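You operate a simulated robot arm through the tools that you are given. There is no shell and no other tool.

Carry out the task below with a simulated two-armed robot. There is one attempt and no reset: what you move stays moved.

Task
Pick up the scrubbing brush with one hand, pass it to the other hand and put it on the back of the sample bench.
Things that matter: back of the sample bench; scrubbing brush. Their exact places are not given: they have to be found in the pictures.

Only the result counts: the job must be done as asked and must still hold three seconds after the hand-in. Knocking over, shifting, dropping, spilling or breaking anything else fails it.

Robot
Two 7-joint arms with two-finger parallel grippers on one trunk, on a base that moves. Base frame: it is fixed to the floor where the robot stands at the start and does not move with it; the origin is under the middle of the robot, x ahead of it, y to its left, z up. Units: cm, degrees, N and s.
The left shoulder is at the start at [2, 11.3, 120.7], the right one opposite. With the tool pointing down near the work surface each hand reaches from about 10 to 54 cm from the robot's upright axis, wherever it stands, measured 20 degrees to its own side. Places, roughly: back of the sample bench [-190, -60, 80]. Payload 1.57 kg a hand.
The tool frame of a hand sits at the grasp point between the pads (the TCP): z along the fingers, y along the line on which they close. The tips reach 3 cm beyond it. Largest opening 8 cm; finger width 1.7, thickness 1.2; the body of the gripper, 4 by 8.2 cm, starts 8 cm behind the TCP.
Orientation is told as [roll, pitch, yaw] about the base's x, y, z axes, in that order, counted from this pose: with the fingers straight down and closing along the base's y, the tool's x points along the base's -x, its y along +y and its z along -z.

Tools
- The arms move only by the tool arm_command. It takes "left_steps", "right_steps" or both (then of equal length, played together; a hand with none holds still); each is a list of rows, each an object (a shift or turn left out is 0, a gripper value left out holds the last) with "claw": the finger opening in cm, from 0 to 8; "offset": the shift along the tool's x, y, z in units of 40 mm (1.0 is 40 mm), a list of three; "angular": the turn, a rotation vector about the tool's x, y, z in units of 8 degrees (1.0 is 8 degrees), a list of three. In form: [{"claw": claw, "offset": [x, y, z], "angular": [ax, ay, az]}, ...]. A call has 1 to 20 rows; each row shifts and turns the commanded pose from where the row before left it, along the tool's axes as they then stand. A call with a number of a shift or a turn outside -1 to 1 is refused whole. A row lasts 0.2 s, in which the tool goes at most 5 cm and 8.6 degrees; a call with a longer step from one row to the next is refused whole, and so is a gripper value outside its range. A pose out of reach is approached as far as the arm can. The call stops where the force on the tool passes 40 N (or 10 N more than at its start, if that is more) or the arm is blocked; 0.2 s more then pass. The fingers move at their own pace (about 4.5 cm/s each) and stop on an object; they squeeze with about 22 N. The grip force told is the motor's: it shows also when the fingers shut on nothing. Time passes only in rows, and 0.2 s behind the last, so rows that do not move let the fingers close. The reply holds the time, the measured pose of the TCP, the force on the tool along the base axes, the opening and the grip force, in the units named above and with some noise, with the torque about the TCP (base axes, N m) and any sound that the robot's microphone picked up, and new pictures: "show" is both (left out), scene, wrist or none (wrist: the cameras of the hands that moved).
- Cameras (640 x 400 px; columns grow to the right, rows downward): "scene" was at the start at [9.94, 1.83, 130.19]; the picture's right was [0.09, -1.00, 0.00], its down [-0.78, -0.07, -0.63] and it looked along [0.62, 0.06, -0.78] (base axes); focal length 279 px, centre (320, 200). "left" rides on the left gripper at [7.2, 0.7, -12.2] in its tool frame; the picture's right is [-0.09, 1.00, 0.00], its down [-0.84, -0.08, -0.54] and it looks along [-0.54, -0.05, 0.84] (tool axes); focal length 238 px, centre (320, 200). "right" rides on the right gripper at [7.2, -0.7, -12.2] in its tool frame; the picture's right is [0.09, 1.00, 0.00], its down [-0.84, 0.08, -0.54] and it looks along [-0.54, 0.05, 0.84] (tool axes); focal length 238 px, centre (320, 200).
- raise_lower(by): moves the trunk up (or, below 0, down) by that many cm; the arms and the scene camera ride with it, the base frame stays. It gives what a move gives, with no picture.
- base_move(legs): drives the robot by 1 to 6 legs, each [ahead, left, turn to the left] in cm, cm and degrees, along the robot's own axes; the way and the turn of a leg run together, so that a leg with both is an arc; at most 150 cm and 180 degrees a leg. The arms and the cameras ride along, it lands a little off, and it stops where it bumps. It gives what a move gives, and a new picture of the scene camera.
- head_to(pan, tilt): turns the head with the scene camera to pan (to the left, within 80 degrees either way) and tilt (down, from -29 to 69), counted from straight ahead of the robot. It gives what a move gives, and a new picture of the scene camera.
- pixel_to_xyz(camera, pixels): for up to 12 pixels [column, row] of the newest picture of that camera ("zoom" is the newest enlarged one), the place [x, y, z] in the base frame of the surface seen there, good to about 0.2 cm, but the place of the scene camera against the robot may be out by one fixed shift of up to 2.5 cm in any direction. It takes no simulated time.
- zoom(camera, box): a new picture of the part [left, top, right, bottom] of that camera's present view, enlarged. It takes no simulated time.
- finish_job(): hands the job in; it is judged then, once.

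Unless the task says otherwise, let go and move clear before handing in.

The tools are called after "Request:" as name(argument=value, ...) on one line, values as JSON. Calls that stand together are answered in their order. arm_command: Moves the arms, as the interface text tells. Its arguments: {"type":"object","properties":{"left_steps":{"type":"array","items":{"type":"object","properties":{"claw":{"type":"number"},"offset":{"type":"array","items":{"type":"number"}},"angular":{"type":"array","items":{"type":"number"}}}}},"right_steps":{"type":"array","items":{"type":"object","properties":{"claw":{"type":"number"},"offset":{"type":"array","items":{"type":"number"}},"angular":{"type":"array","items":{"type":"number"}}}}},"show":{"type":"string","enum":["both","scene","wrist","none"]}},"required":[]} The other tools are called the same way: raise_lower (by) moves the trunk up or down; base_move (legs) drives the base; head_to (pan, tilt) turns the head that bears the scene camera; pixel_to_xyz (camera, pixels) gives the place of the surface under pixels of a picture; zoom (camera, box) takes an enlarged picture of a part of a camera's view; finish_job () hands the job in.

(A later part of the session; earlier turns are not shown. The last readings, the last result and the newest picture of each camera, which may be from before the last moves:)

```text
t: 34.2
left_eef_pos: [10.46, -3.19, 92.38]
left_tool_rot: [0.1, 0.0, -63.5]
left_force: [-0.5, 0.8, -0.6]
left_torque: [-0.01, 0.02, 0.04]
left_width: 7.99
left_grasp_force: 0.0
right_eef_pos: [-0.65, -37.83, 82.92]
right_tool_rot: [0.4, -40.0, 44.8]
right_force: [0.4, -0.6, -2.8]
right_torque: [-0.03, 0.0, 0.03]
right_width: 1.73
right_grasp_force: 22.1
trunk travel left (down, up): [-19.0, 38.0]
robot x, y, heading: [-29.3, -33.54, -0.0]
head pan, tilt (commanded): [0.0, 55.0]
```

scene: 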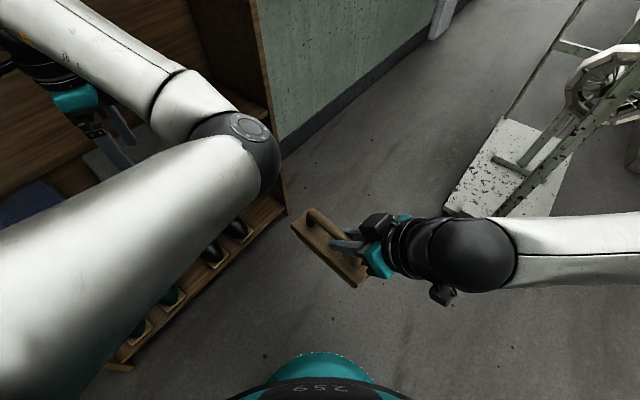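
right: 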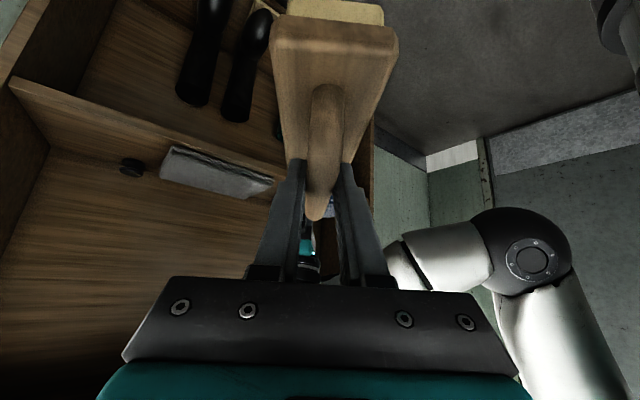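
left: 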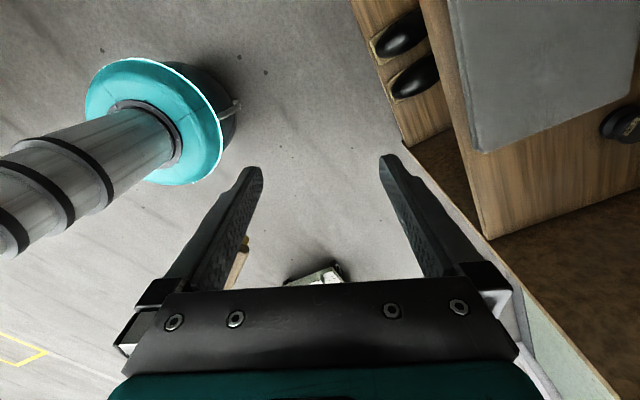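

The right hand is at yaw 44.8° but tucked in close, and the brush at (330, 245) is held firmly. I'll move it forward and right to where the right arm is comfortable, clear of the left elbow.

Request:
arm_command(right_steps=[{"offset": [-0.13, -0.4, -0.055]}, {"offset": [-0.258, -0.81, -0.11]}, {"offset": [-0.258, -0.81, -0.11]}, {"offset": [-0.258, -0.81, -0.11]}, {"offset": [-0.258, -0.81, -0.11]}, {"offset": [-0.13, -0.4, -0.055]}, {}], show="scene")

```text
t: 35.8
left_eef_pos: [10.51, -3.22, 92.37]
left_tool_rot: [0.2, 0.0, -63.5]
left_force: [1.2, -0.8, -0.8]
left_torque: [0.0, 0.01, -0.03]
left_width: 8.0
left_grasp_force: 0.1
right_eef_pos: [12.67, -47.62, 87.86]
right_tool_rot: [0.5, -40.1, 44.8]
right_force: [-0.8, 0.8, -2.6]
right_torque: [-0.08, 0.05, 0.02]
right_width: 1.72
right_grasp_force: 21.8
trunk travel left (down, up): [-19.0, 38.0]
robot x, y, heading: [-29.61, -33.02, 0.1]
head pan, tilt (commanded): [0.0, 55.0]
```

scene: 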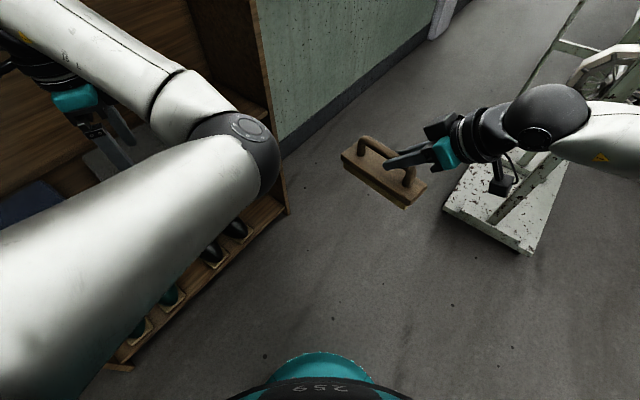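

The right hand moved fully and now holds the brush at robot-frame (42, -14, 88), with the left side free. I'll unwind the left hand's yaw and watch where its elbow settles.

Request:
arm_command(left_steps=[{"angular": [0, 0, -0.87]}, {"angular": [0, 0, -0.87]}, {"angular": [0, 0, -0.87]}, {"angular": [0, 0, -0.87]}, {"angular": [0, 0, -0.87]}, {"angular": [0, 0, -0.87]}, {"angular": [0, 0, -0.87]}, {"angular": [0, 0, -0.87]}, {"angular": [0, 0, -0.87]}, {"angular": [0, 0, -0.87]}, {"angular": [0, 0, -0.87]}, {"angular": [0, 0, -0.87]}, {"angular": [0, 0, -0.87]}, {}], show="scene")

```text
t: 38.8
left_eef_pos: [10.54, -3.35, 92.35]
left_tool_rot: [0.0, 0.1, 27.2]
left_force: [-0.2, 0.1, -0.6]
left_torque: [0.0, -0.01, -0.01]
left_width: 8.0
left_grasp_force: 0.0
right_eef_pos: [12.47, -47.59, 87.82]
right_tool_rot: [0.3, -40.1, 44.8]
right_force: [0.0, -0.6, -1.9]
right_torque: [-0.03, 0.02, 0.01]
right_width: 1.72
right_grasp_force: 22.0
trunk travel left (down, up): [-19.0, 38.0]
robot x, y, heading: [-28.91, -33.33, -0.1]
head pan, tilt (commanded): [0.0, 55.0]
```

scene: 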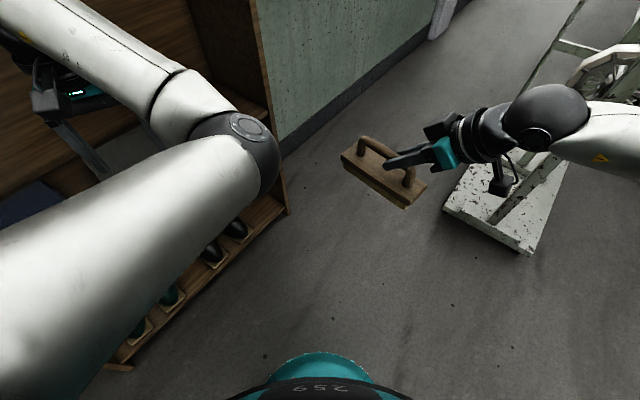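

The left yaw turned to +27° on the last joint alone, with no elbow change, so left yaw is free when the hand points down. I'll spin the left hand to about -133° (camera to the outside) and lower it slightly, off to the left.

Request:
arm_command(left_steps=[{"offset": [0, 0, 0.075], "angular": [0, 0, 1.0]}, {"offset": [0, 0, 0.075], "angular": [0, 0, 1.0]}, {"offset": [0, 0, 0.075], "angular": [0, 0, 1.0]}, {"offset": [0, 0, 0.075], "angular": [0, 0, 1.0]}, {"offset": [0, 0, 0.075], "angular": [0, 0, 1.0]}, {"offset": [0, 0, 0.075], "angular": [0, 0, 1.0]}, {"offset": [0, 0, 0.075], "angular": [0, 0, 1.0]}, {"offset": [0, 0, 0.075], "angular": [0, 0, 1.0]}, {"offset": [0, 0, 0.075], "angular": [0, 0, 1.0]}, {"offset": [0, 0, 0.075], "angular": [0, 0, 1.0]}, {"offset": [0, 0, 0.075], "angular": [0, 0, 1.0]}, {"offset": [0, 0, 0.075], "angular": [0, 0, 1.0]}, {"offset": [0, 0, 0.075], "angular": [0, 0, 1.0]}, {"offset": [0, 0, 0.075], "angular": [0, 0, 1.0]}, {"offset": [0, 0, 0.075], "angular": [0, 0, 1.0]}, {"offset": [0, 0, 0.075], "angular": [0, 0, 1.0]}, {"offset": [0, 0, 0.075], "angular": [0, 0, 1.0]}, {"offset": [0, 0, 0.075], "angular": [0, 0, 1.0]}, {"offset": [0, 0, 0.075], "angular": [0, 0, 1.0]}, {"offset": [0, 0, 0.075], "angular": [0, 0, 1.0]}], show="both")

```text
t: 43.0
left_eef_pos: [14.9, -4.43, 82.71]
left_tool_rot: [0.0, 0.1, -133.1]
left_force: [-0.3, -0.5, -0.3]
left_torque: [-0.03, 0.03, 0.03]
left_width: 8.0
left_grasp_force: 0.1
left hand out of reach, approached as far as the arm can: row 18, 19, 20
right_eef_pos: [12.56, -47.54, 87.79]
right_tool_rot: [0.4, -40.1, 44.9]
right_force: [-0.2, -0.1, -2.8]
right_torque: [-0.07, 0.04, 0.02]
right_width: 1.73
right_grasp_force: 21.8
trunk travel left (down, up): [-19.0, 38.0]
robot x, y, heading: [-29.31, -33.45, -0.3]
head pan, tilt (commanded): [0.0, 55.0]
```

scene: 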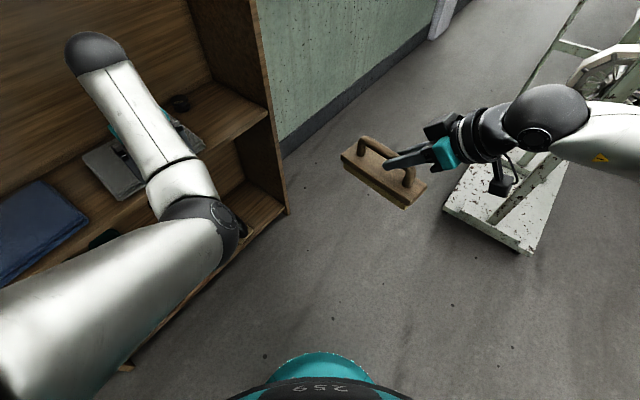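
left: 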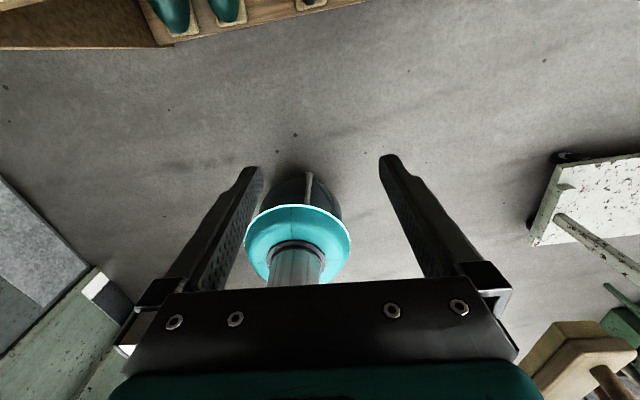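

The left hand is at yaw -133° but stretched out, with its camera facing inward as intended. I'll bring it in toward the handover area to check that it moves freely there.

Request:
arm_command(left_steps=[{"offset": [-0.72, 0.25, -0.25]}, {"offset": [-0.72, 0.25, -0.25]}, {"offset": [-0.72, 0.25, -0.25]}, {"offset": [-0.72, 0.25, -0.25]}, {"offset": [-0.72, 0.25, -0.25]}, {}], show="both")

```text
t: 44.6
left_eef_pos: [15.26, -11.39, 82.81]
left_tool_rot: [-1.7, 4.7, -129.0]
left_force: [0.0, -0.4, -1.0]
left_torque: [0.04, -0.03, 0.03]
left_width: 7.98
left_grasp_force: 0.1
left hand out of reach, approached as far as the arm can: row 1, 2, 3, 4, 5
right_eef_pos: [12.47, -47.51, 87.82]
right_tool_rot: [0.5, -40.0, 44.8]
right_force: [-0.6, 0.2, -2.3]
right_torque: [-0.04, 0.04, 0.01]
right_width: 1.74
right_grasp_force: 22.3
trunk travel left (down, up): [-19.0, 38.0]
robot x, y, heading: [-29.08, -33.49, -0.1]
head pan, tilt (commanded): [0.0, 55.0]
stopped in row 6 (left hand): the arm was blocked; the commanded pose is now the measured one
```

scene: 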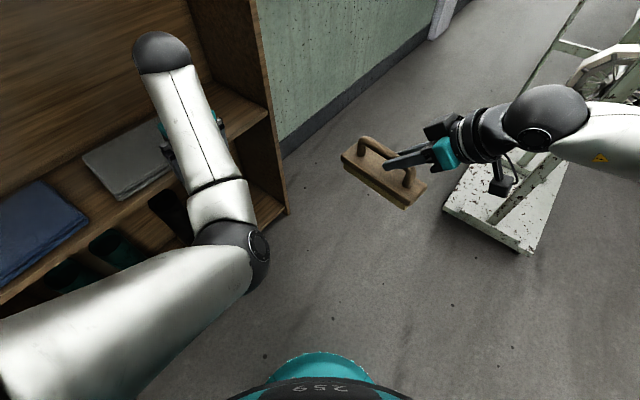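
left: 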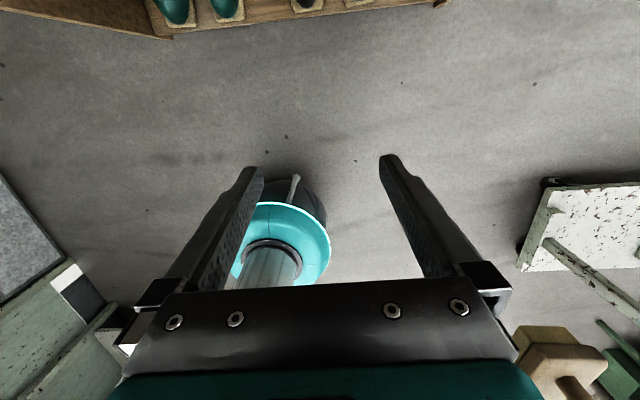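

The left wrist hit a joint limit around yaw -130°, so I'll use the other option: left yaw equal to the handle's direction (+45°), which is the natural range for this arm. I'll unwind it now while retreating slightly to the left.

Request:
arm_command(left_steps=[{"angular": [0, 0, -1.0]}, {"angular": [0, 0, -1.0]}, {"angular": [0, 0, -1.0]}, {"angular": [0, 0, -1.0]}, {"angular": [0, 0, -1.0]}, {"angular": [0, 0, -1.0]}, {"angular": [0, 0, -1.0]}, {"angular": [0, 0, -1.0]}, {"angular": [0, 0, -1.0]}, {"angular": [0, 0, -1.0]}, {"angular": [0, 0, -1.0]}, {"angular": [0, 0, -1.0]}, {"angular": [0, 0, -1.0]}, {"angular": [0, 0, -1.0]}, {"angular": [0, 0, -1.0]}, {"angular": [0, 0, -1.0]}, {"angular": [0, 0, -1.0]}, {"angular": [0, 0, -1.0]}, {"angular": [0, 0, -1.0]}, {"angular": [0, 0, -1.0]}], show="both")

```text
t: 49.0
left_eef_pos: [14.94, -7.84, 82.97]
left_tool_rot: [6.0, -5.2, 33.3]
left_force: [-0.3, 0.6, 0.2]
left_torque: [0.0, -0.02, 0.0]
left_width: 8.0
left_grasp_force: 0.1
right_eef_pos: [12.43, -47.55, 87.89]
right_tool_rot: [0.4, -39.9, 44.8]
right_force: [-0.5, 0.5, -1.1]
right_torque: [-0.05, 0.07, -0.03]
right_width: 1.73
right_grasp_force: 22.0
trunk travel left (down, up): [-19.0, 38.0]
robot x, y, heading: [-29.49, -32.95, 0.0]
head pan, tilt (commanded): [0.0, 55.0]
stopped in row 20 (left hand): the arm was blocked; the commanded pose is now the measured one
```

scene: 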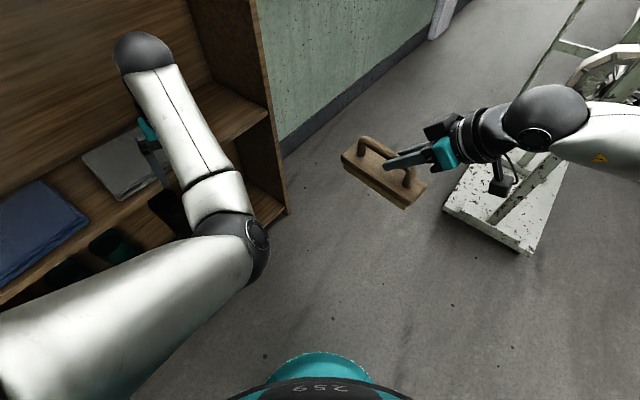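
left: 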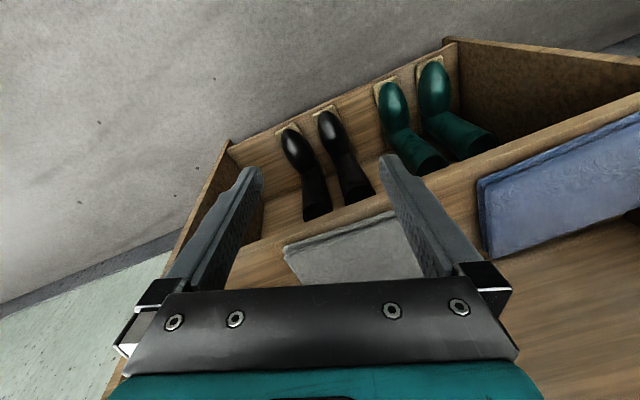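

The left hand is back at yaw 33° but fully stretched, which is why it reports blocked. I'll pull it in toward the robot and then straighten its orientation.

Request:
arm_command(left_steps=[{"offset": [0.756, -0.206, 0.06]}, {"offset": [0.756, -0.206, 0.06]}, {"offset": [0.756, -0.206, 0.06]}, {"offset": [0.756, -0.206, 0.06]}, {}], show="scene")

```text
t: 49.8
left_eef_pos: [10.83, -6.33, 83.33]
left_tool_rot: [10.8, -11.3, 37.1]
left_force: [0.3, -0.4, -0.2]
left_torque: [-0.04, 0.01, 0.02]
left_width: 8.0
left_grasp_force: 0.0
left hand out of reach, approached as far as the arm can: row 3
right_eef_pos: [12.54, -47.46, 87.77]
right_tool_rot: [0.4, -40.1, 44.8]
right_force: [1.1, -0.7, -2.7]
right_torque: [-0.02, 0.07, 0.0]
right_width: 1.71
right_grasp_force: 22.4
trunk travel left (down, up): [-19.0, 38.0]
robot x, y, heading: [-29.15, -33.82, -0.2]
head pan, tilt (commanded): [0.0, 55.0]
stopped in row 3 (left hand): the arm was blocked; the commanded pose is now the measured one
```

scene: 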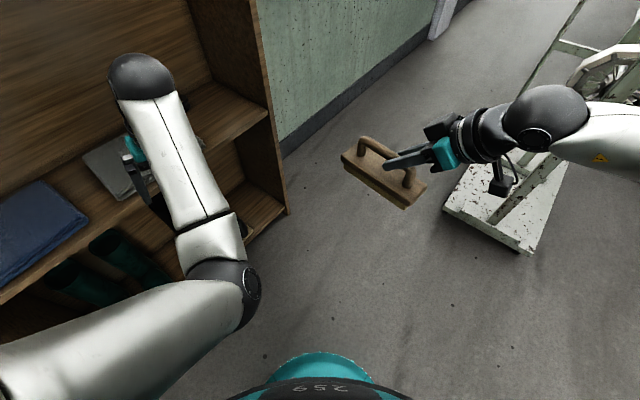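

The left wrist is near a limit because the hand is high relative to its low elbow. I'll lower the left hand by 8 cm, closer to its starting posture.

Request:
arm_command(left_steps=[{"offset": [0.1, 0, 0.5]}, {"offset": [0.1, 0, 0.5]}, {"offset": [0.1, 0, 0.5]}, {"offset": [0.1, 0, 0.5]}, {}], show="scene")

Request:
pixel_to_xyz(camera="scene", pixels=[[235, 290], [140, 70], [195, 200], [225, 250], [100, 340]])

```text
t: 51.0
left_eef_pos: [10.66, -3.62, 76.42]
left_tool_rot: [11.1, -13.2, 38.0]
left_force: [0.1, -1.5, 0.5]
left_torque: [0.01, 0.01, 0.04]
left_width: 8.01
left_grasp_force: 0.1
right_eef_pos: [12.47, -47.53, 87.8]
right_tool_rot: [0.4, -40.0, 44.9]
right_force: [-0.2, 0.0, -2.5]
right_torque: [-0.04, 0.04, 0.01]
right_width: 1.74
right_grasp_force: 22.0
trunk travel left (down, up): [-19.0, 38.0]
robot x, y, heading: [-29.12, -33.38, -0.2]
head pan, tilt (commanded): [0.0, 55.0]
```

scene: 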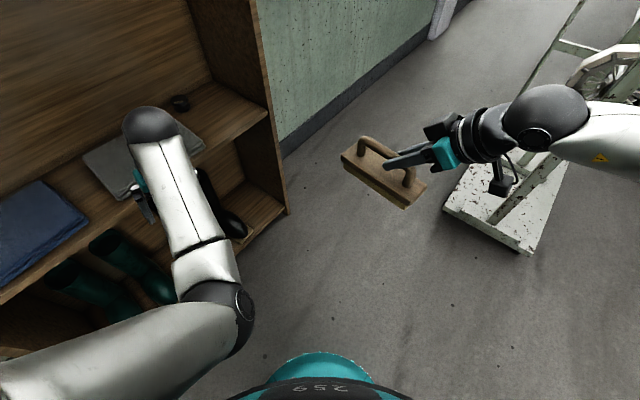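

```text
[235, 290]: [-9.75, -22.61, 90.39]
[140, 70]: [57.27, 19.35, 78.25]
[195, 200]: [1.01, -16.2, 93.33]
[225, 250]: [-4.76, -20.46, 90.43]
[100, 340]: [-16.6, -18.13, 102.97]
```

The left elbow now sits low at about robot-frame (20, 12, 88) and the hand is free again. Both arms work best with the hands lower, so I'll bring the brush to about 32 cm ahead and z ≈ 70, central in front of the robot.

Request:
arm_command(right_steps=[{"offset": [0.16, 0.235, 0.226]}, {"offset": [0.325, 0.47, 0.453]}, {"offset": [0.325, 0.47, 0.453]}, {"offset": [0.325, 0.47, 0.453]}, {"offset": [0.325, 0.47, 0.453]}, {"offset": [0.325, 0.47, 0.453]}, {"offset": [0.325, 0.47, 0.453]}, {"offset": [0.325, 0.47, 0.453]}, {"offset": [0.16, 0.235, 0.226]}, {}], show="scene")

```text
t: 53.2
left_eef_pos: [10.35, -3.57, 76.13]
left_tool_rot: [11.5, -12.9, 37.8]
left_force: [0.0, 0.7, -0.2]
left_torque: [-0.01, -0.07, 0.0]
left_width: 7.99
left_grasp_force: 0.0
right_eef_pos: [2.61, -35.82, 70.18]
right_tool_rot: [0.3, -40.1, 44.7]
right_force: [-0.1, 0.6, -3.0]
right_torque: [-0.04, 0.04, 0.02]
right_width: 1.73
right_grasp_force: 22.2
trunk travel left (down, up): [-19.0, 38.0]
robot x, y, heading: [-29.28, -33.26, 0.2]
head pan, tilt (commanded): [0.0, 55.0]
```

scene: 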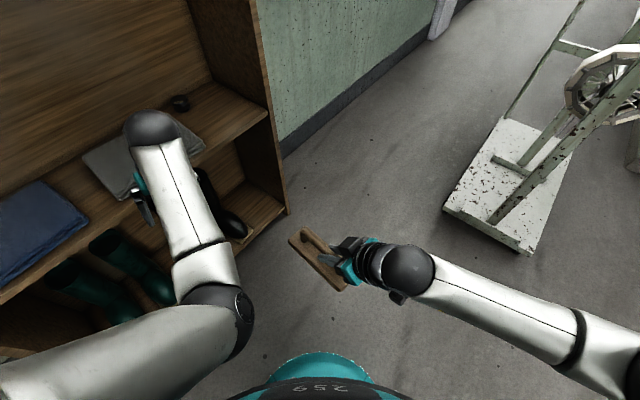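

The brush is now at base-frame [2.6, -35.8, 70], level and central. I'll bring the left hand inward and straighten it to vertical at yaw 45°, still to the left of and above the brush.

Request:
arm_command(left_steps=[{"offset": [0.455, -0.484, -0.4]}, {"offset": [0.455, -0.484, -0.4]}, {"offset": [0.455, -0.484, -0.4]}, {"offset": [0.455, -0.484, -0.4]}, {"angular": [0.72, 0, 0]}, {"angular": [0.72, 0, 0]}, {"angular": [0, 0.806, 0]}, {"angular": [0, 0.806, 0]}, {"angular": [0, 0, -0.863]}, {}], show="both")

```text
t: 53.9
left_eef_pos: [9.72, -2.88, 79.43]
left_tool_rot: [17.4, -18.2, 39.7]
left_force: [-0.3, -0.2, 0.1]
left_torque: [0.0, -0.03, 0.01]
left_width: 8.0
left_grasp_force: 0.0
right_eef_pos: [2.55, -35.83, 70.12]
right_tool_rot: [0.4, -40.0, 44.8]
right_force: [0.4, -0.2, -2.3]
right_torque: [-0.04, 0.06, 0.0]
right_width: 1.73
right_grasp_force: 21.9
trunk travel left (down, up): [-19.0, 38.0]
robot x, y, heading: [-29.21, -33.27, -0.3]
head pan, tilt (commanded): [0.0, 55.0]
stopped in row 3 (left hand): the arm was blocked; the commanded pose is now the measured one
```

scene: 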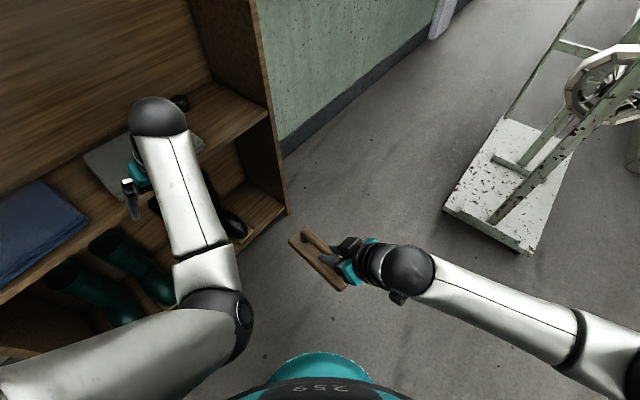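
left: 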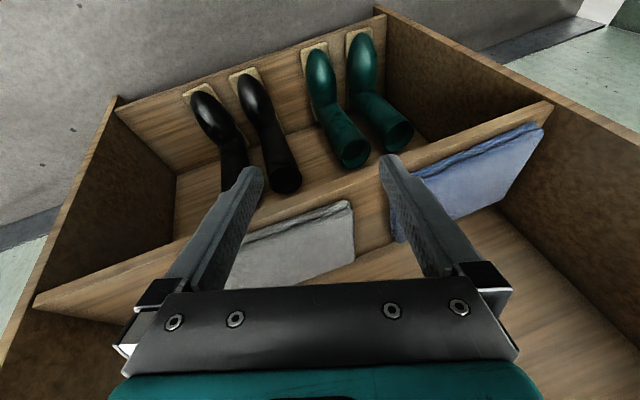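

The left wrist is against the upper end of its yaw range, and it is freest at negative yaw. I'll unwind it to about -80°, straighten it to vertical, then move it inward from there.

Request:
arm_command(left_steps=[{"angular": [0, 0, 0.9975]}, {"angular": [0, 0, 0.9975]}, {"angular": [0, 0, 0.9975]}, {"angular": [0, 0, 0.9975]}, {"angular": [0, 0, 0.9975]}, {"angular": [0, 0, 0.9975]}, {"angular": [0, 0, 0.9975]}, {"angular": [0, 0, 0.9975]}, {"angular": [0, 0, 0.9975]}, {"angular": [0, 0, 0.9975]}, {"angular": [0, 0, 0.9975]}, {"angular": [0, 0, 0.9975]}, {"angular": [0, 0, 0.9975]}, {"angular": [0, 0, 0.9975]}, {"angular": [0, 0, 0.9975]}, {"angular": [0.3, -1.0, 0]}, {"angular": [0.3, -1.0, 0]}, {"angular": [0.3, -1.0, 0]}, {}], show="both")

```text
t: 57.9
left_eef_pos: [9.81, -2.95, 79.38]
left_tool_rot: [0.6, -0.7, -77.5]
left_force: [0.4, 0.1, 0.4]
left_torque: [0.02, 0.02, -0.01]
left_width: 7.99
left_grasp_force: 0.1
right_eef_pos: [2.65, -35.81, 70.13]
right_tool_rot: [0.4, -40.1, 44.8]
right_force: [0.6, -0.1, -2.6]
right_torque: [-0.07, 0.04, 0.02]
right_width: 1.76
right_grasp_force: 22.3
trunk travel left (down, up): [-19.0, 38.0]
robot x, y, heading: [-29.33, -33.8, 0.1]
head pan, tilt (commanded): [0.0, 55.0]
```

scene: 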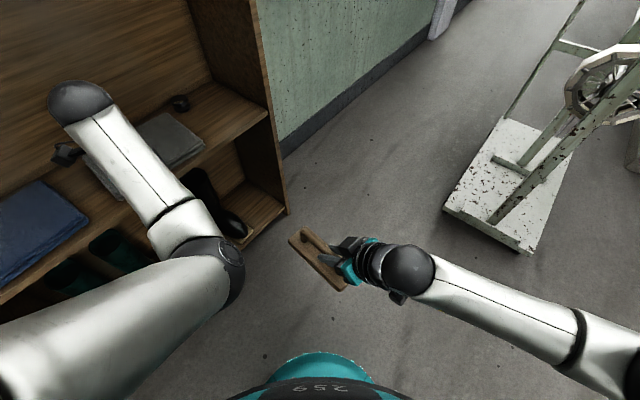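
left: 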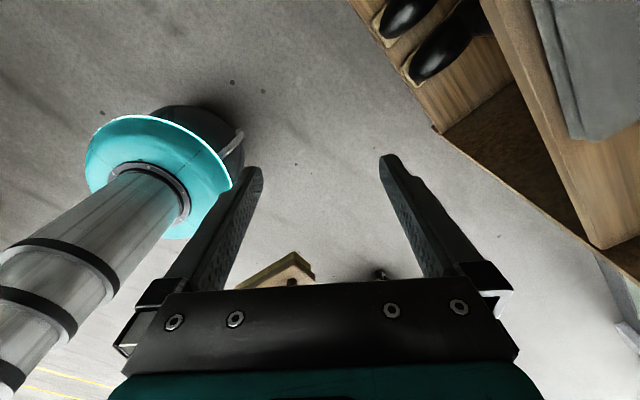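

The left hand is now vertical at yaw -77.5° with no limits hit, and its camera sees the brush end at (285, 270). I'll move it inward to just left of and above the brush.

Request:
arm_command(left_steps=[{"offset": [-0.79, -0.08, -0.19]}, {"offset": [-0.79, -0.08, -0.19]}, {"offset": [-0.79, -0.08, -0.19]}, {"offset": [-0.79, -0.08, -0.19]}, {"offset": [-0.79, -0.08, -0.19]}, {"offset": [-0.79, -0.08, -0.19]}, {}], show="both")

```text
t: 59.7
left_eef_pos: [15.69, -14.42, 81.83]
left_tool_rot: [3.9, 4.8, -72.8]
left_force: [-0.8, -0.3, 0.1]
left_torque: [-0.02, 0.04, -0.03]
left_width: 8.0
left_grasp_force: 0.0
left hand out of reach, approached as far as the arm can: row 3, 4, 5, 6
right_eef_pos: [2.63, -35.82, 70.07]
right_tool_rot: [0.4, -39.9, 44.8]
right_force: [-0.1, 0.1, -1.9]
right_torque: [-0.03, 0.05, -0.02]
right_width: 1.72
right_grasp_force: 21.7
trunk travel left (down, up): [-19.0, 38.0]
robot x, y, heading: [-29.0, -33.25, -0.1]
head pan, tilt (commanded): [0.0, 55.0]
stopped in row 7 (left hand): the arm was blocked; the commanded pose is now the measured one
```

scene: 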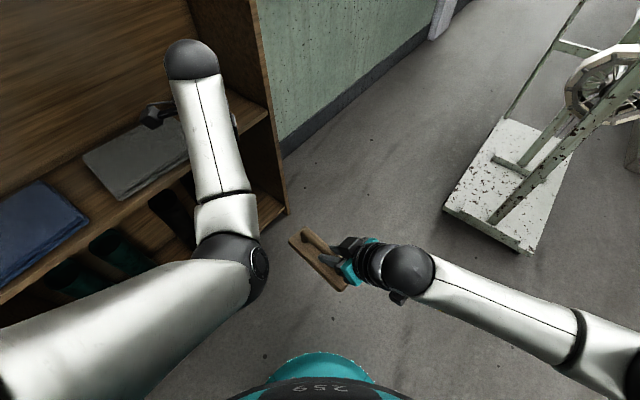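
left: 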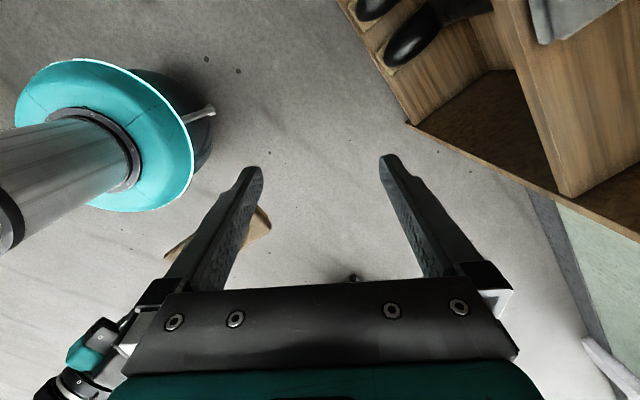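

The left arm stalled again near robot-frame y ≈ 19. I'll check where its elbow and forearm are relative to the brush and the trunk before choosing another way in.

Request:
pixel_to_xyz(camera="scene", pixels=[[235, 265], [260, 275], [225, 205], [200, 110], [192, 60], [190, 300], [100, 330], [330, 265], [295, 240], [405, 265], [510, 310], [600, 350]])

Request:
head_to(pan=45, tilt=50)

```text
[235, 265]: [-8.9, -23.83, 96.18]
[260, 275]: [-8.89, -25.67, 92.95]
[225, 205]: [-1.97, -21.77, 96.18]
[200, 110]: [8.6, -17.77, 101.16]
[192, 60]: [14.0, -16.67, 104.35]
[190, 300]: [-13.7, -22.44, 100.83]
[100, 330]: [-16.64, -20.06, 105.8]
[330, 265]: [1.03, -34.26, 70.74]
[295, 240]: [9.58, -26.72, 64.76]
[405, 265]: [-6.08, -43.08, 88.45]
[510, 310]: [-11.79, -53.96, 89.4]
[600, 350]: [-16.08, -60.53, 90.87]
```

```text
t: 60.8
left_eef_pos: [15.57, -14.45, 81.87]
left_tool_rot: [3.7, 4.8, -72.7]
left_force: [-0.8, -0.1, 0.7]
left_torque: [0.01, 0.0, -0.03]
left_width: 7.99
left_grasp_force: 0.1
right_eef_pos: [2.65, -35.85, 70.08]
right_tool_rot: [0.4, -40.1, 44.8]
right_force: [0.7, 0.4, -2.7]
right_torque: [-0.06, 0.01, -0.01]
right_width: 1.73
right_grasp_force: 22.0
trunk travel left (down, up): [-19.0, 38.0]
robot x, y, heading: [-29.38, -33.21, -0.2]
head pan, tilt (commanded): [45.0, 50.0]
```

scene: 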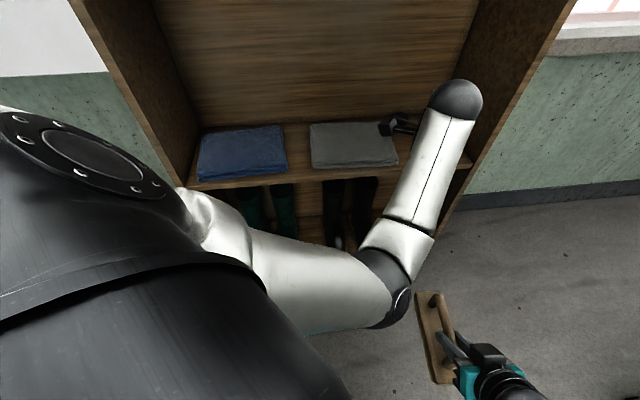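

The left elbow is low and in front at robot-frame (20, 9, 91), so this arm works best with its hand about 25 cm to the left. I'll retreat the left hand to robot-frame (39, 28, 73), straighten it to yaw -90°, and bring the brush to it with the right hand.

Request:
arm_command(left_steps=[{"offset": [0.52, -0.15, 0.45]}, {"offset": [0.52, -0.15, 0.45]}, {"offset": [0.52, -0.15, 0.45]}, {"offset": [0.52, -0.15, 0.45]}, {"offset": [0.52, -0.15, 0.45]}, {"angular": [0.475, -0.6, 0]}, {"angular": [0, 0, 0.717]}, {"angular": [0, 0, 0.717]}, {"angular": [0, 0, 0.717]}, {}], show="both")

Request:
pixel_to_xyz(camera="scene", pixels=[[390, 300], [450, 100], [420, 180], [330, 280], [400, 250]])

```text
t: 63.0
left_eef_pos: [10.11, -4.94, 73.58]
left_tool_rot: [-0.1, -0.3, -90.5]
left_force: [-0.1, 0.0, 0.6]
left_torque: [0.04, -0.02, 0.01]
left_width: 8.0
left_grasp_force: 0.1
right_eef_pos: [2.67, -35.78, 70.12]
right_tool_rot: [0.3, -40.1, 44.8]
right_force: [-0.7, 0.1, -1.7]
right_torque: [-0.05, 0.04, 0.01]
right_width: 1.74
right_grasp_force: 22.2
trunk travel left (down, up): [-19.0, 38.0]
robot x, y, heading: [-29.25, -33.32, -0.2]
head pan, tilt (commanded): [45.0, 50.0]
```

scene: 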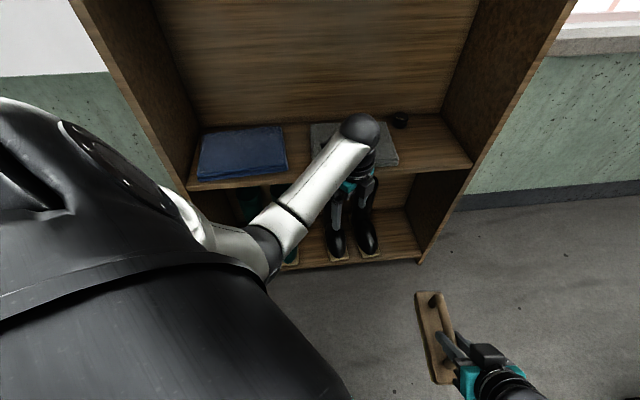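
left: 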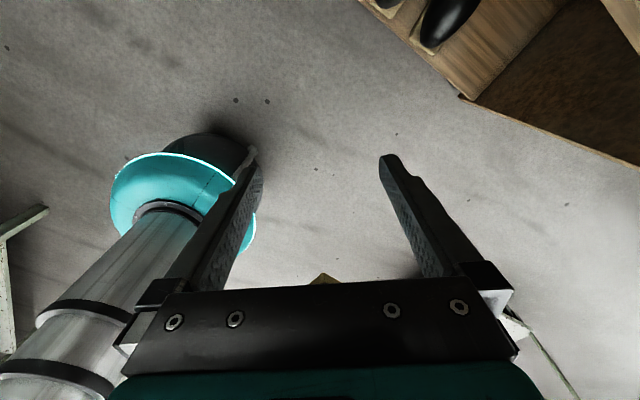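

```text
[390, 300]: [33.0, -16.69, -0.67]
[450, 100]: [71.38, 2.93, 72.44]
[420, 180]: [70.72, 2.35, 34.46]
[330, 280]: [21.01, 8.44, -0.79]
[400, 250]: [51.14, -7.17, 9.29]
```

The left hand reached its pose exactly, and its elbow has swung well outward (scene (265, 250)), which frees the middle. I'll measure the new elbow place.

Request:
pixel_to_xyz(camera="scene", pixels=[[268, 245], [290, 220], [335, 165], [360, 125], [225, 245], [445, 330], [430, 300], [440, 375]])

```text
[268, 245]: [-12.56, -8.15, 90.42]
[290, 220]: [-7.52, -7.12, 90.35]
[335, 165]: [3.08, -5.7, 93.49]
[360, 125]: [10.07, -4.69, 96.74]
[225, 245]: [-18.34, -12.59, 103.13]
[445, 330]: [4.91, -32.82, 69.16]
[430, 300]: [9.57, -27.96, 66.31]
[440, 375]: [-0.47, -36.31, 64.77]
```

The left elbow is now at robot-frame (17, 25, 86), leaving the centre open. I'll move the brush 12 cm toward the left hand with the right arm.

Request:
arm_command(right_steps=[{"offset": [-0.2, 0.266, 0.17]}, {"offset": [-0.405, 0.533, 0.34]}, {"offset": [-0.405, 0.533, 0.34]}, {"offset": [-0.405, 0.533, 0.34]}, {"offset": [-0.2, 0.266, 0.17]}, {}], show="scene")

```text
t: 64.4
left_eef_pos: [10.13, -4.91, 73.53]
left_tool_rot: [0.0, -0.2, -90.3]
left_force: [0.1, 0.3, 0.4]
left_torque: [-0.02, 0.0, 0.01]
left_width: 8.0
left_grasp_force: 0.0
right_eef_pos: [2.64, -33.3, 70.11]
right_tool_rot: [0.5, -40.1, 44.7]
right_force: [0.5, 0.8, -2.2]
right_torque: [-0.06, 0.06, 0.0]
right_width: 1.73
right_grasp_force: 22.2
right hand out of reach, approached as far as the arm can: row 2, 3, 4, 5
trunk travel left (down, up): [-19.0, 38.0]
robot x, y, heading: [-29.39, -33.32, 0.2]
head pan, tilt (commanded): [45.0, 50.0]
```

scene: 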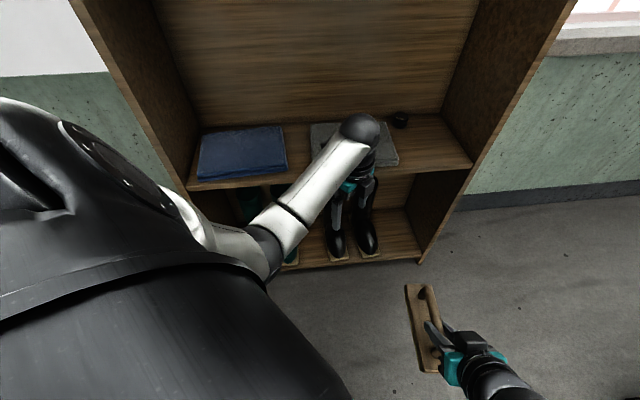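

The right arm gave only 2.5 cm before its limit, so the left hand will come to the brush instead. I'll try moving the left hand inward 14 cm at constant height with its new elbow-out posture.

Request:
arm_command(left_steps=[{"offset": [-0.44, 0.012, 0]}, {"offset": [-0.875, 0.025, 0]}, {"offset": [-0.875, 0.025, 0]}, {"offset": [-0.875, 0.025, 0]}, {"offset": [-0.44, 0.012, 0]}, {}], show="both")

```text
t: 65.8
left_eef_pos: [10.51, -18.88, 73.6]
left_tool_rot: [0.0, -0.2, -90.3]
left_force: [0.5, -0.6, -0.3]
left_torque: [0.01, 0.0, 0.01]
left_width: 8.0
left_grasp_force: 0.1
right_eef_pos: [2.63, -33.34, 69.98]
right_tool_rot: [0.6, -40.1, 44.8]
right_force: [-0.2, 0.3, -3.0]
right_torque: [-0.04, 0.08, -0.04]
right_width: 1.74
right_grasp_force: 21.6
trunk travel left (down, up): [-19.0, 38.0]
robot x, y, heading: [-28.91, -33.13, 0.2]
head pan, tilt (commanded): [45.0, 50.0]
```

scene: 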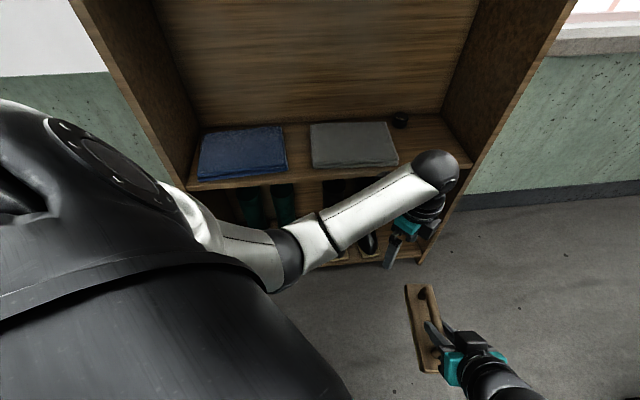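
left: 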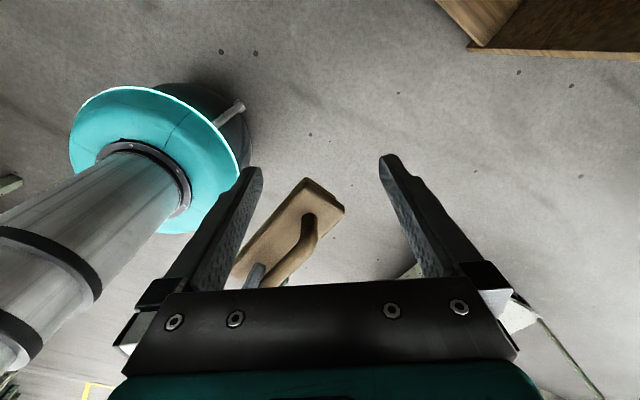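

The left hand moved all the way, and its camera shows the brush and handle between the fingers at (300, 230). Now I'll turn the left hand 45° so its fingers straddle the handle, with a 15° lean away from the right hand.

Request:
arm_command(left_steps=[{"angular": [0, 0, 0.935]}, {"angular": [0, 0, 0.935]}, {"angular": [0, 0, 0.935]}, {"angular": [0, 0, 0.935]}, {"angular": [0, 0, 0.935]}, {"angular": [0, 0, 0.935]}, {"angular": [0, -0.94, 0]}, {"angular": [0, -0.94, 0]}, {}], show="both")

```text
t: 67.8
left_eef_pos: [10.37, -18.95, 73.68]
left_tool_rot: [0.2, -15.5, -135.3]
left_force: [0.4, -0.1, 0.8]
left_torque: [0.0, -0.04, -0.02]
left_width: 7.97
left_grasp_force: 0.1
right_eef_pos: [2.57, -33.23, 70.13]
right_tool_rot: [0.5, -40.1, 44.9]
right_force: [0.5, -0.2, -2.0]
right_torque: [-0.04, 0.02, -0.01]
right_width: 1.73
right_grasp_force: 21.9
trunk travel left (down, up): [-19.0, 38.0]
robot x, y, heading: [-29.42, -32.98, 0.1]
head pan, tilt (commanded): [45.0, 50.0]
```

scene: 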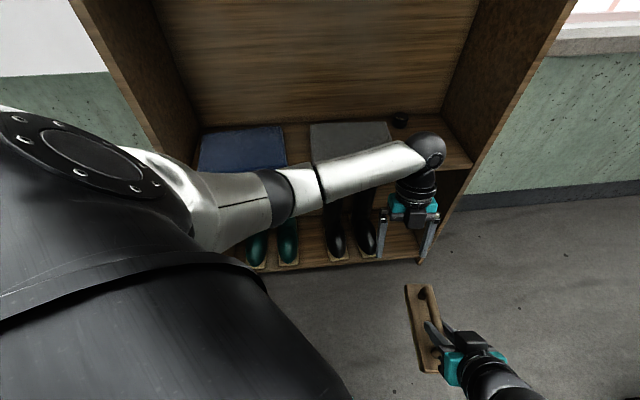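
left: 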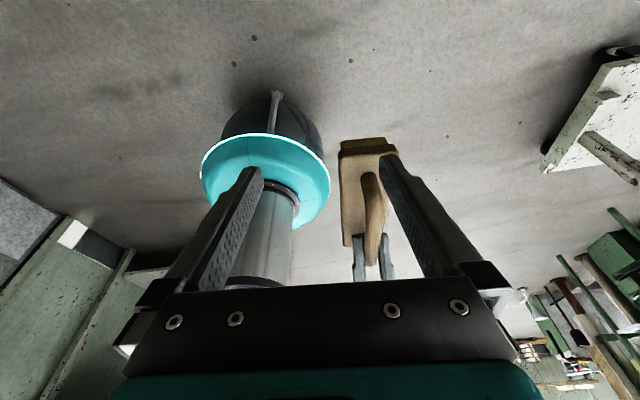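

The left hand reached yaw -135.3°, pitch -15.5°, and sees the brush at (368, 200) with the right fingers on the handle near (365, 260). I'll measure the handle from the left camera.

Request:
zoom(camera="left", box=[300, 120, 460, 220])

Request:
pixel_to_xyz(camera="left", pixels=[[371, 185], [372, 200], [373, 215], [373, 230], [372, 245], [371, 258], [345, 160], [390, 160], [366, 178], [345, 235], [352, 150], [380, 215]])

```text
4.00 times, centred on (380, 170) of left
```

zoom: 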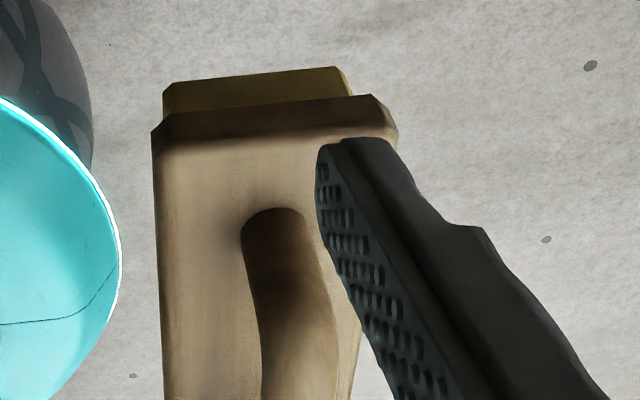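

```text
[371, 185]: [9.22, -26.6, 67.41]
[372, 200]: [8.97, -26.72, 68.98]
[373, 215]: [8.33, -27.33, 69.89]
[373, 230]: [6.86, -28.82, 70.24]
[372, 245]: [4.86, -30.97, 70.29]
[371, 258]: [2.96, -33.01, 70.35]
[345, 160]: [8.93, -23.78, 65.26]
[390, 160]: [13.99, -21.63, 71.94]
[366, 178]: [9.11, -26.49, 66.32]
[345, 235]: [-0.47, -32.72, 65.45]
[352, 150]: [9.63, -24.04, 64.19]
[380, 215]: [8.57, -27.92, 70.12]
```

The handle top is at z ≈ 70.3, and its line passes about 4.6 cm to the side of the left hand's centre plane. I'll move the left hand to a pre-grasp point 8 cm above the far half of the handle.

Request:
arm_command(left_steps=[{"claw": 7, "offset": [-0.283, 0.143, -0.3]}, {"offset": [-0.565, 0.285, -0.129]}, {"offset": [-0.565, 0.285, -0.129]}, {"offset": [-0.565, 0.285, -0.043]}, {"offset": [-0.283, 0.143, 0.085]}, {}], show="both")

```text
t: 69.2
left_eef_pos: [7.83, -27.85, 77.98]
left_tool_rot: [0.2, -15.3, -135.3]
left_force: [-0.5, -0.2, -0.2]
left_torque: [0.0, 0.0, -0.03]
left_width: 7.0
left_grasp_force: 0.0
right_eef_pos: [2.59, -33.39, 70.16]
right_tool_rot: [0.5, -40.1, 44.9]
right_force: [0.4, -0.1, -2.5]
right_torque: [-0.04, 0.02, 0.01]
right_width: 1.76
right_grasp_force: 21.8
trunk travel left (down, up): [-19.0, 38.0]
robot x, y, heading: [-29.18, -33.06, -0.2]
head pan, tilt (commanded): [45.0, 50.0]
```

scene: 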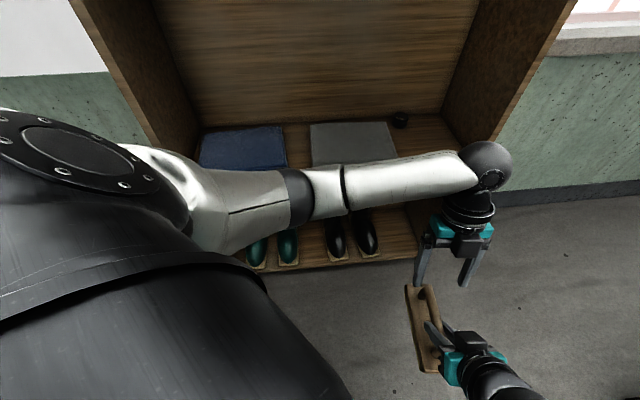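
left: 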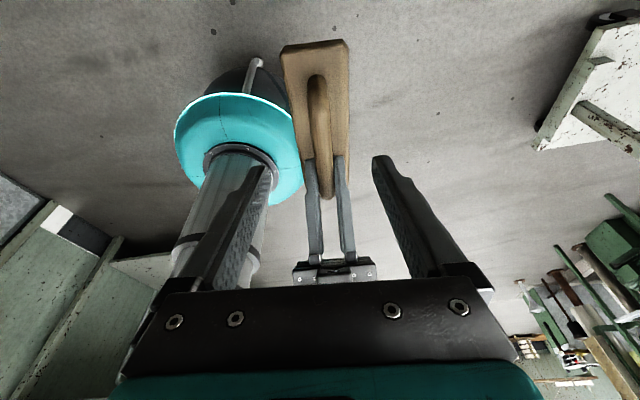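

The left fingers now straddle the handle in view, with the handle running (318, 80) to (325, 195) and the right fingers gripping at about (328, 170). I'll measure the handle line once more before descending.

Request:
pixel_to_xyz(camera="left", pixels=[[318, 78], [319, 95], [320, 110], [321, 125], [323, 145], [325, 165], [312, 110], [328, 110], [312, 160], [337, 160], [290, 60], [345, 55]])

Request:
zoom(camera="left", box=[240, 30, 400, 230])

```text
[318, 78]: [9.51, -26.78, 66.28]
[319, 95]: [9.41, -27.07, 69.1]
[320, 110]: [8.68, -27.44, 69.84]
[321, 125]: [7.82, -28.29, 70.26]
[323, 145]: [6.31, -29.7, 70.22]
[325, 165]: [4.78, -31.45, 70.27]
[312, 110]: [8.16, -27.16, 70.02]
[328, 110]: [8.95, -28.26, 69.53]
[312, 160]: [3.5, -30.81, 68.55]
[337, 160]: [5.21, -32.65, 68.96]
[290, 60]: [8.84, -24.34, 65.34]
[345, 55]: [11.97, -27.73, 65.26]
```

```text
2.00 times, centred on (320, 130) of left
```

zoom: 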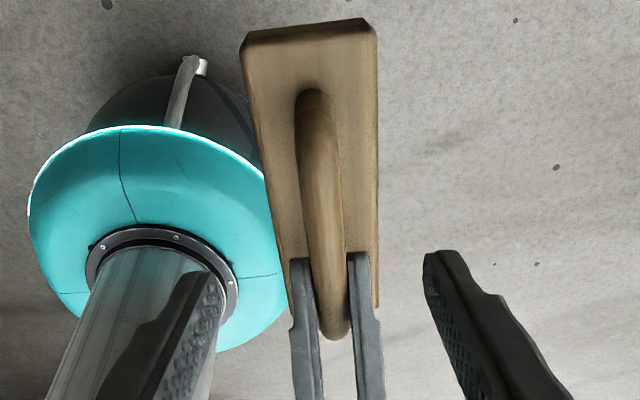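

The handle centre line is only 0.25 cm off the left hand's centre plane, and the right fingertips will stay 1.3 cm away from the left fingers along the handle. I'll descend along the tool axis to the grasp point.

Request:
arm_command(left_steps=[{"offset": [-0.013, 0.016, 0.495]}, {"offset": [-0.013, 0.016, 0.495]}, {"offset": [-0.013, 0.016, 0.495]}, {"offset": [-0.013, 0.016, 0.495]}, {}], show="both")

```text
t: 70.4
left_eef_pos: [6.3, -29.67, 70.37]
left_tool_rot: [0.2, -15.3, -135.4]
left_force: [-0.1, 0.2, 0.2]
left_torque: [-0.01, 0.01, 0.02]
left_width: 7.0
left_grasp_force: 0.0
right_eef_pos: [2.55, -33.24, 70.11]
right_tool_rot: [0.6, -40.1, 44.8]
right_force: [1.0, 0.0, -2.8]
right_torque: [-0.02, 0.06, -0.01]
right_width: 1.7
right_grasp_force: 22.0
trunk travel left (down, up): [-19.0, 38.0]
robot x, y, heading: [-29.36, -32.94, -0.0]
head pan, tilt (commanded): [45.0, 50.0]
```

scene: 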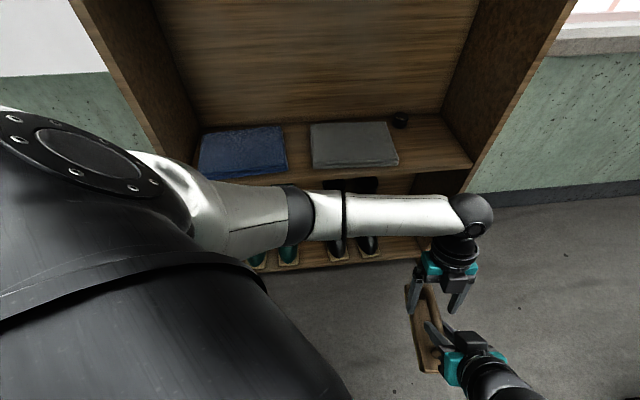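
left: 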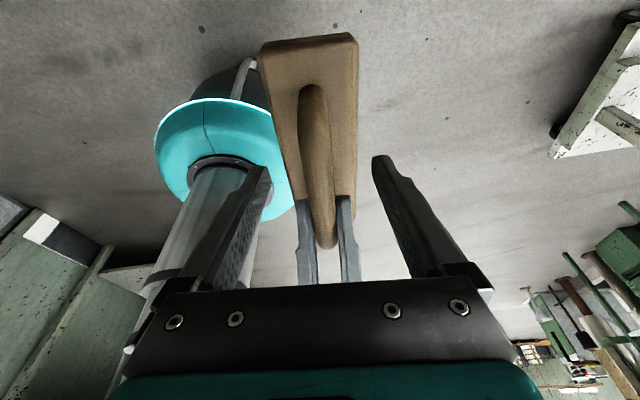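

The left TCP is at [6.3, -29.7, 70.4] with the handle centred between the fingers at (320, 190). I'll check that the handle is really at the pads before closing.

Request:
pixel_to_xyz(camera="left", pixels=[[320, 192], [318, 170], [316, 150], [314, 120], [312, 95], [323, 215], [304, 205], [343, 200], [262, 172], [380, 160]])

Request:
zoom(camera="left", box=[240, 90, 400, 290])

```text
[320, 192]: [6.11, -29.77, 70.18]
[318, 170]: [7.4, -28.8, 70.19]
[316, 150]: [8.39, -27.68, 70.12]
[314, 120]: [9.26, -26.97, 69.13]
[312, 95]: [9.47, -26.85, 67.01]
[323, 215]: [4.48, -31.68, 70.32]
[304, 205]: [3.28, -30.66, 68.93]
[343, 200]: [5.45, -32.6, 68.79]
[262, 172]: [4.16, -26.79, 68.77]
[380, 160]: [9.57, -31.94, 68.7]
```

```text
2.00 times, centred on (320, 190) of left
```

zoom: 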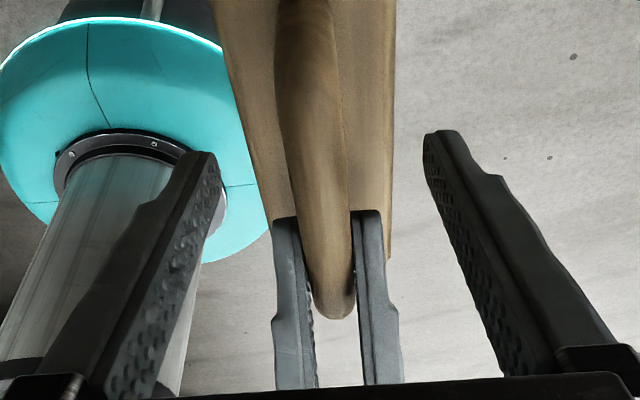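

The handle is centred within 0.1 cm of the left TCP. I'll go 0.4 cm deeper for a fuller grip and close the left gripper.

Request:
arm_command(left_steps=[{"offset": [0.0, 0, 0.1]}, {"claw": 0}, {"claw": 0}, {"claw": 0}, {"claw": 0}, {"claw": 0}, {"claw": 0}, {"claw": 0}], show="both")

```text
t: 72.2
left_eef_pos: [6.25, -29.77, 69.98]
left_tool_rot: [0.2, -15.3, -135.3]
left_force: [0.7, -0.3, 0.1]
left_torque: [-0.01, 0.0, 0.06]
left_width: 1.75
left_grasp_force: 22.4
right_eef_pos: [2.62, -33.37, 70.15]
right_tool_rot: [0.4, -40.0, 44.8]
right_force: [-0.3, -0.1, -1.1]
right_torque: [-0.02, 0.0, -0.07]
right_width: 1.72
right_grasp_force: 21.5
trunk travel left (down, up): [-19.0, 38.0]
robot x, y, heading: [-29.01, -33.4, 0.2]
head pan, tilt (commanded): [45.0, 50.0]
```

scene: 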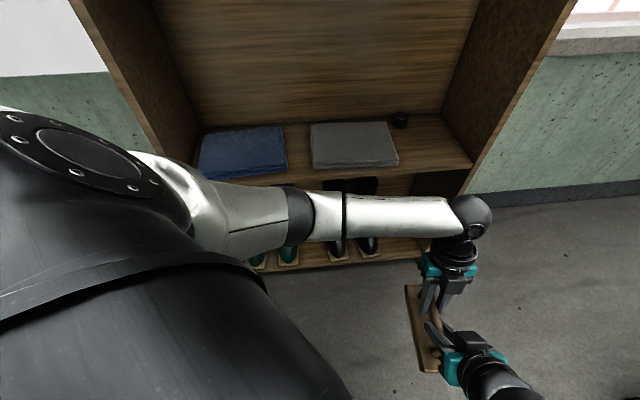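
left: 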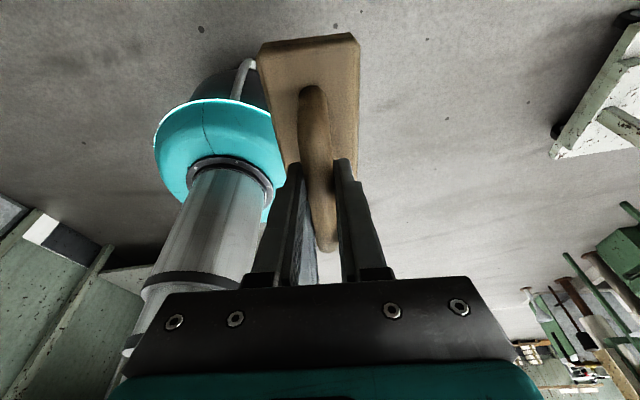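

Both hands now hold the handle (left 1.75 cm at 22.4 N, right 1.72 cm). I'll open the right hand and check that the left hand carries the weight before withdrawing.

Request:
arm_command(right_steps=[{"claw": 5}, {"claw": 5}, {"claw": 5}, {"claw": 5}], show="both")

```text
t: 73.2
left_eef_pos: [6.26, -29.65, 70.0]
left_tool_rot: [0.2, -15.2, -135.3]
left_force: [-0.6, -0.3, -0.7]
left_torque: [0.05, -0.04, 0.0]
left_width: 1.74
left_grasp_force: 21.8
right_eef_pos: [2.67, -33.38, 70.15]
right_tool_rot: [0.6, -40.2, 44.8]
right_force: [0.4, 0.0, -0.3]
right_torque: [-0.01, -0.02, -0.03]
right_width: 5.01
right_grasp_force: 0.0
trunk travel left (down, up): [-19.0, 38.0]
robot x, y, heading: [-29.3, -33.17, -0.4]
head pan, tilt (commanded): [45.0, 50.0]
```

scene: 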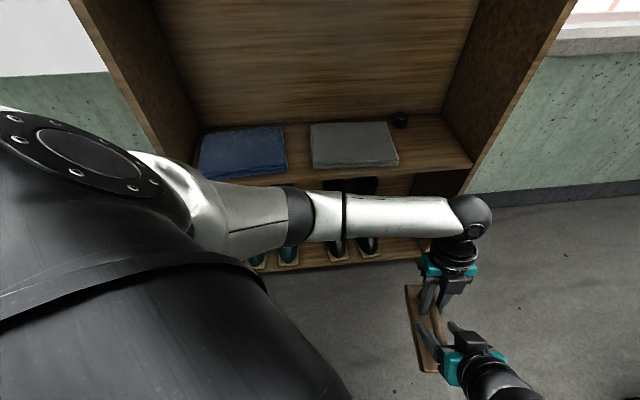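
right: 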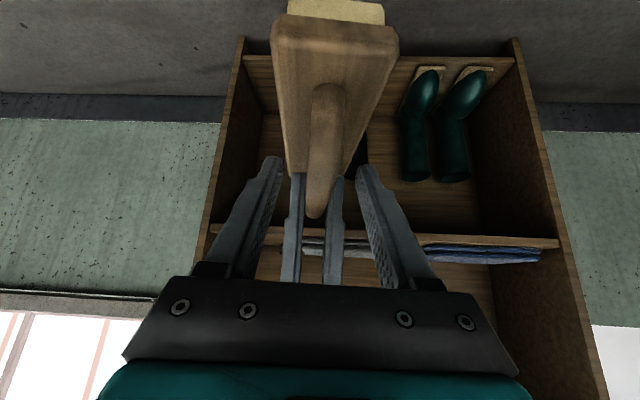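

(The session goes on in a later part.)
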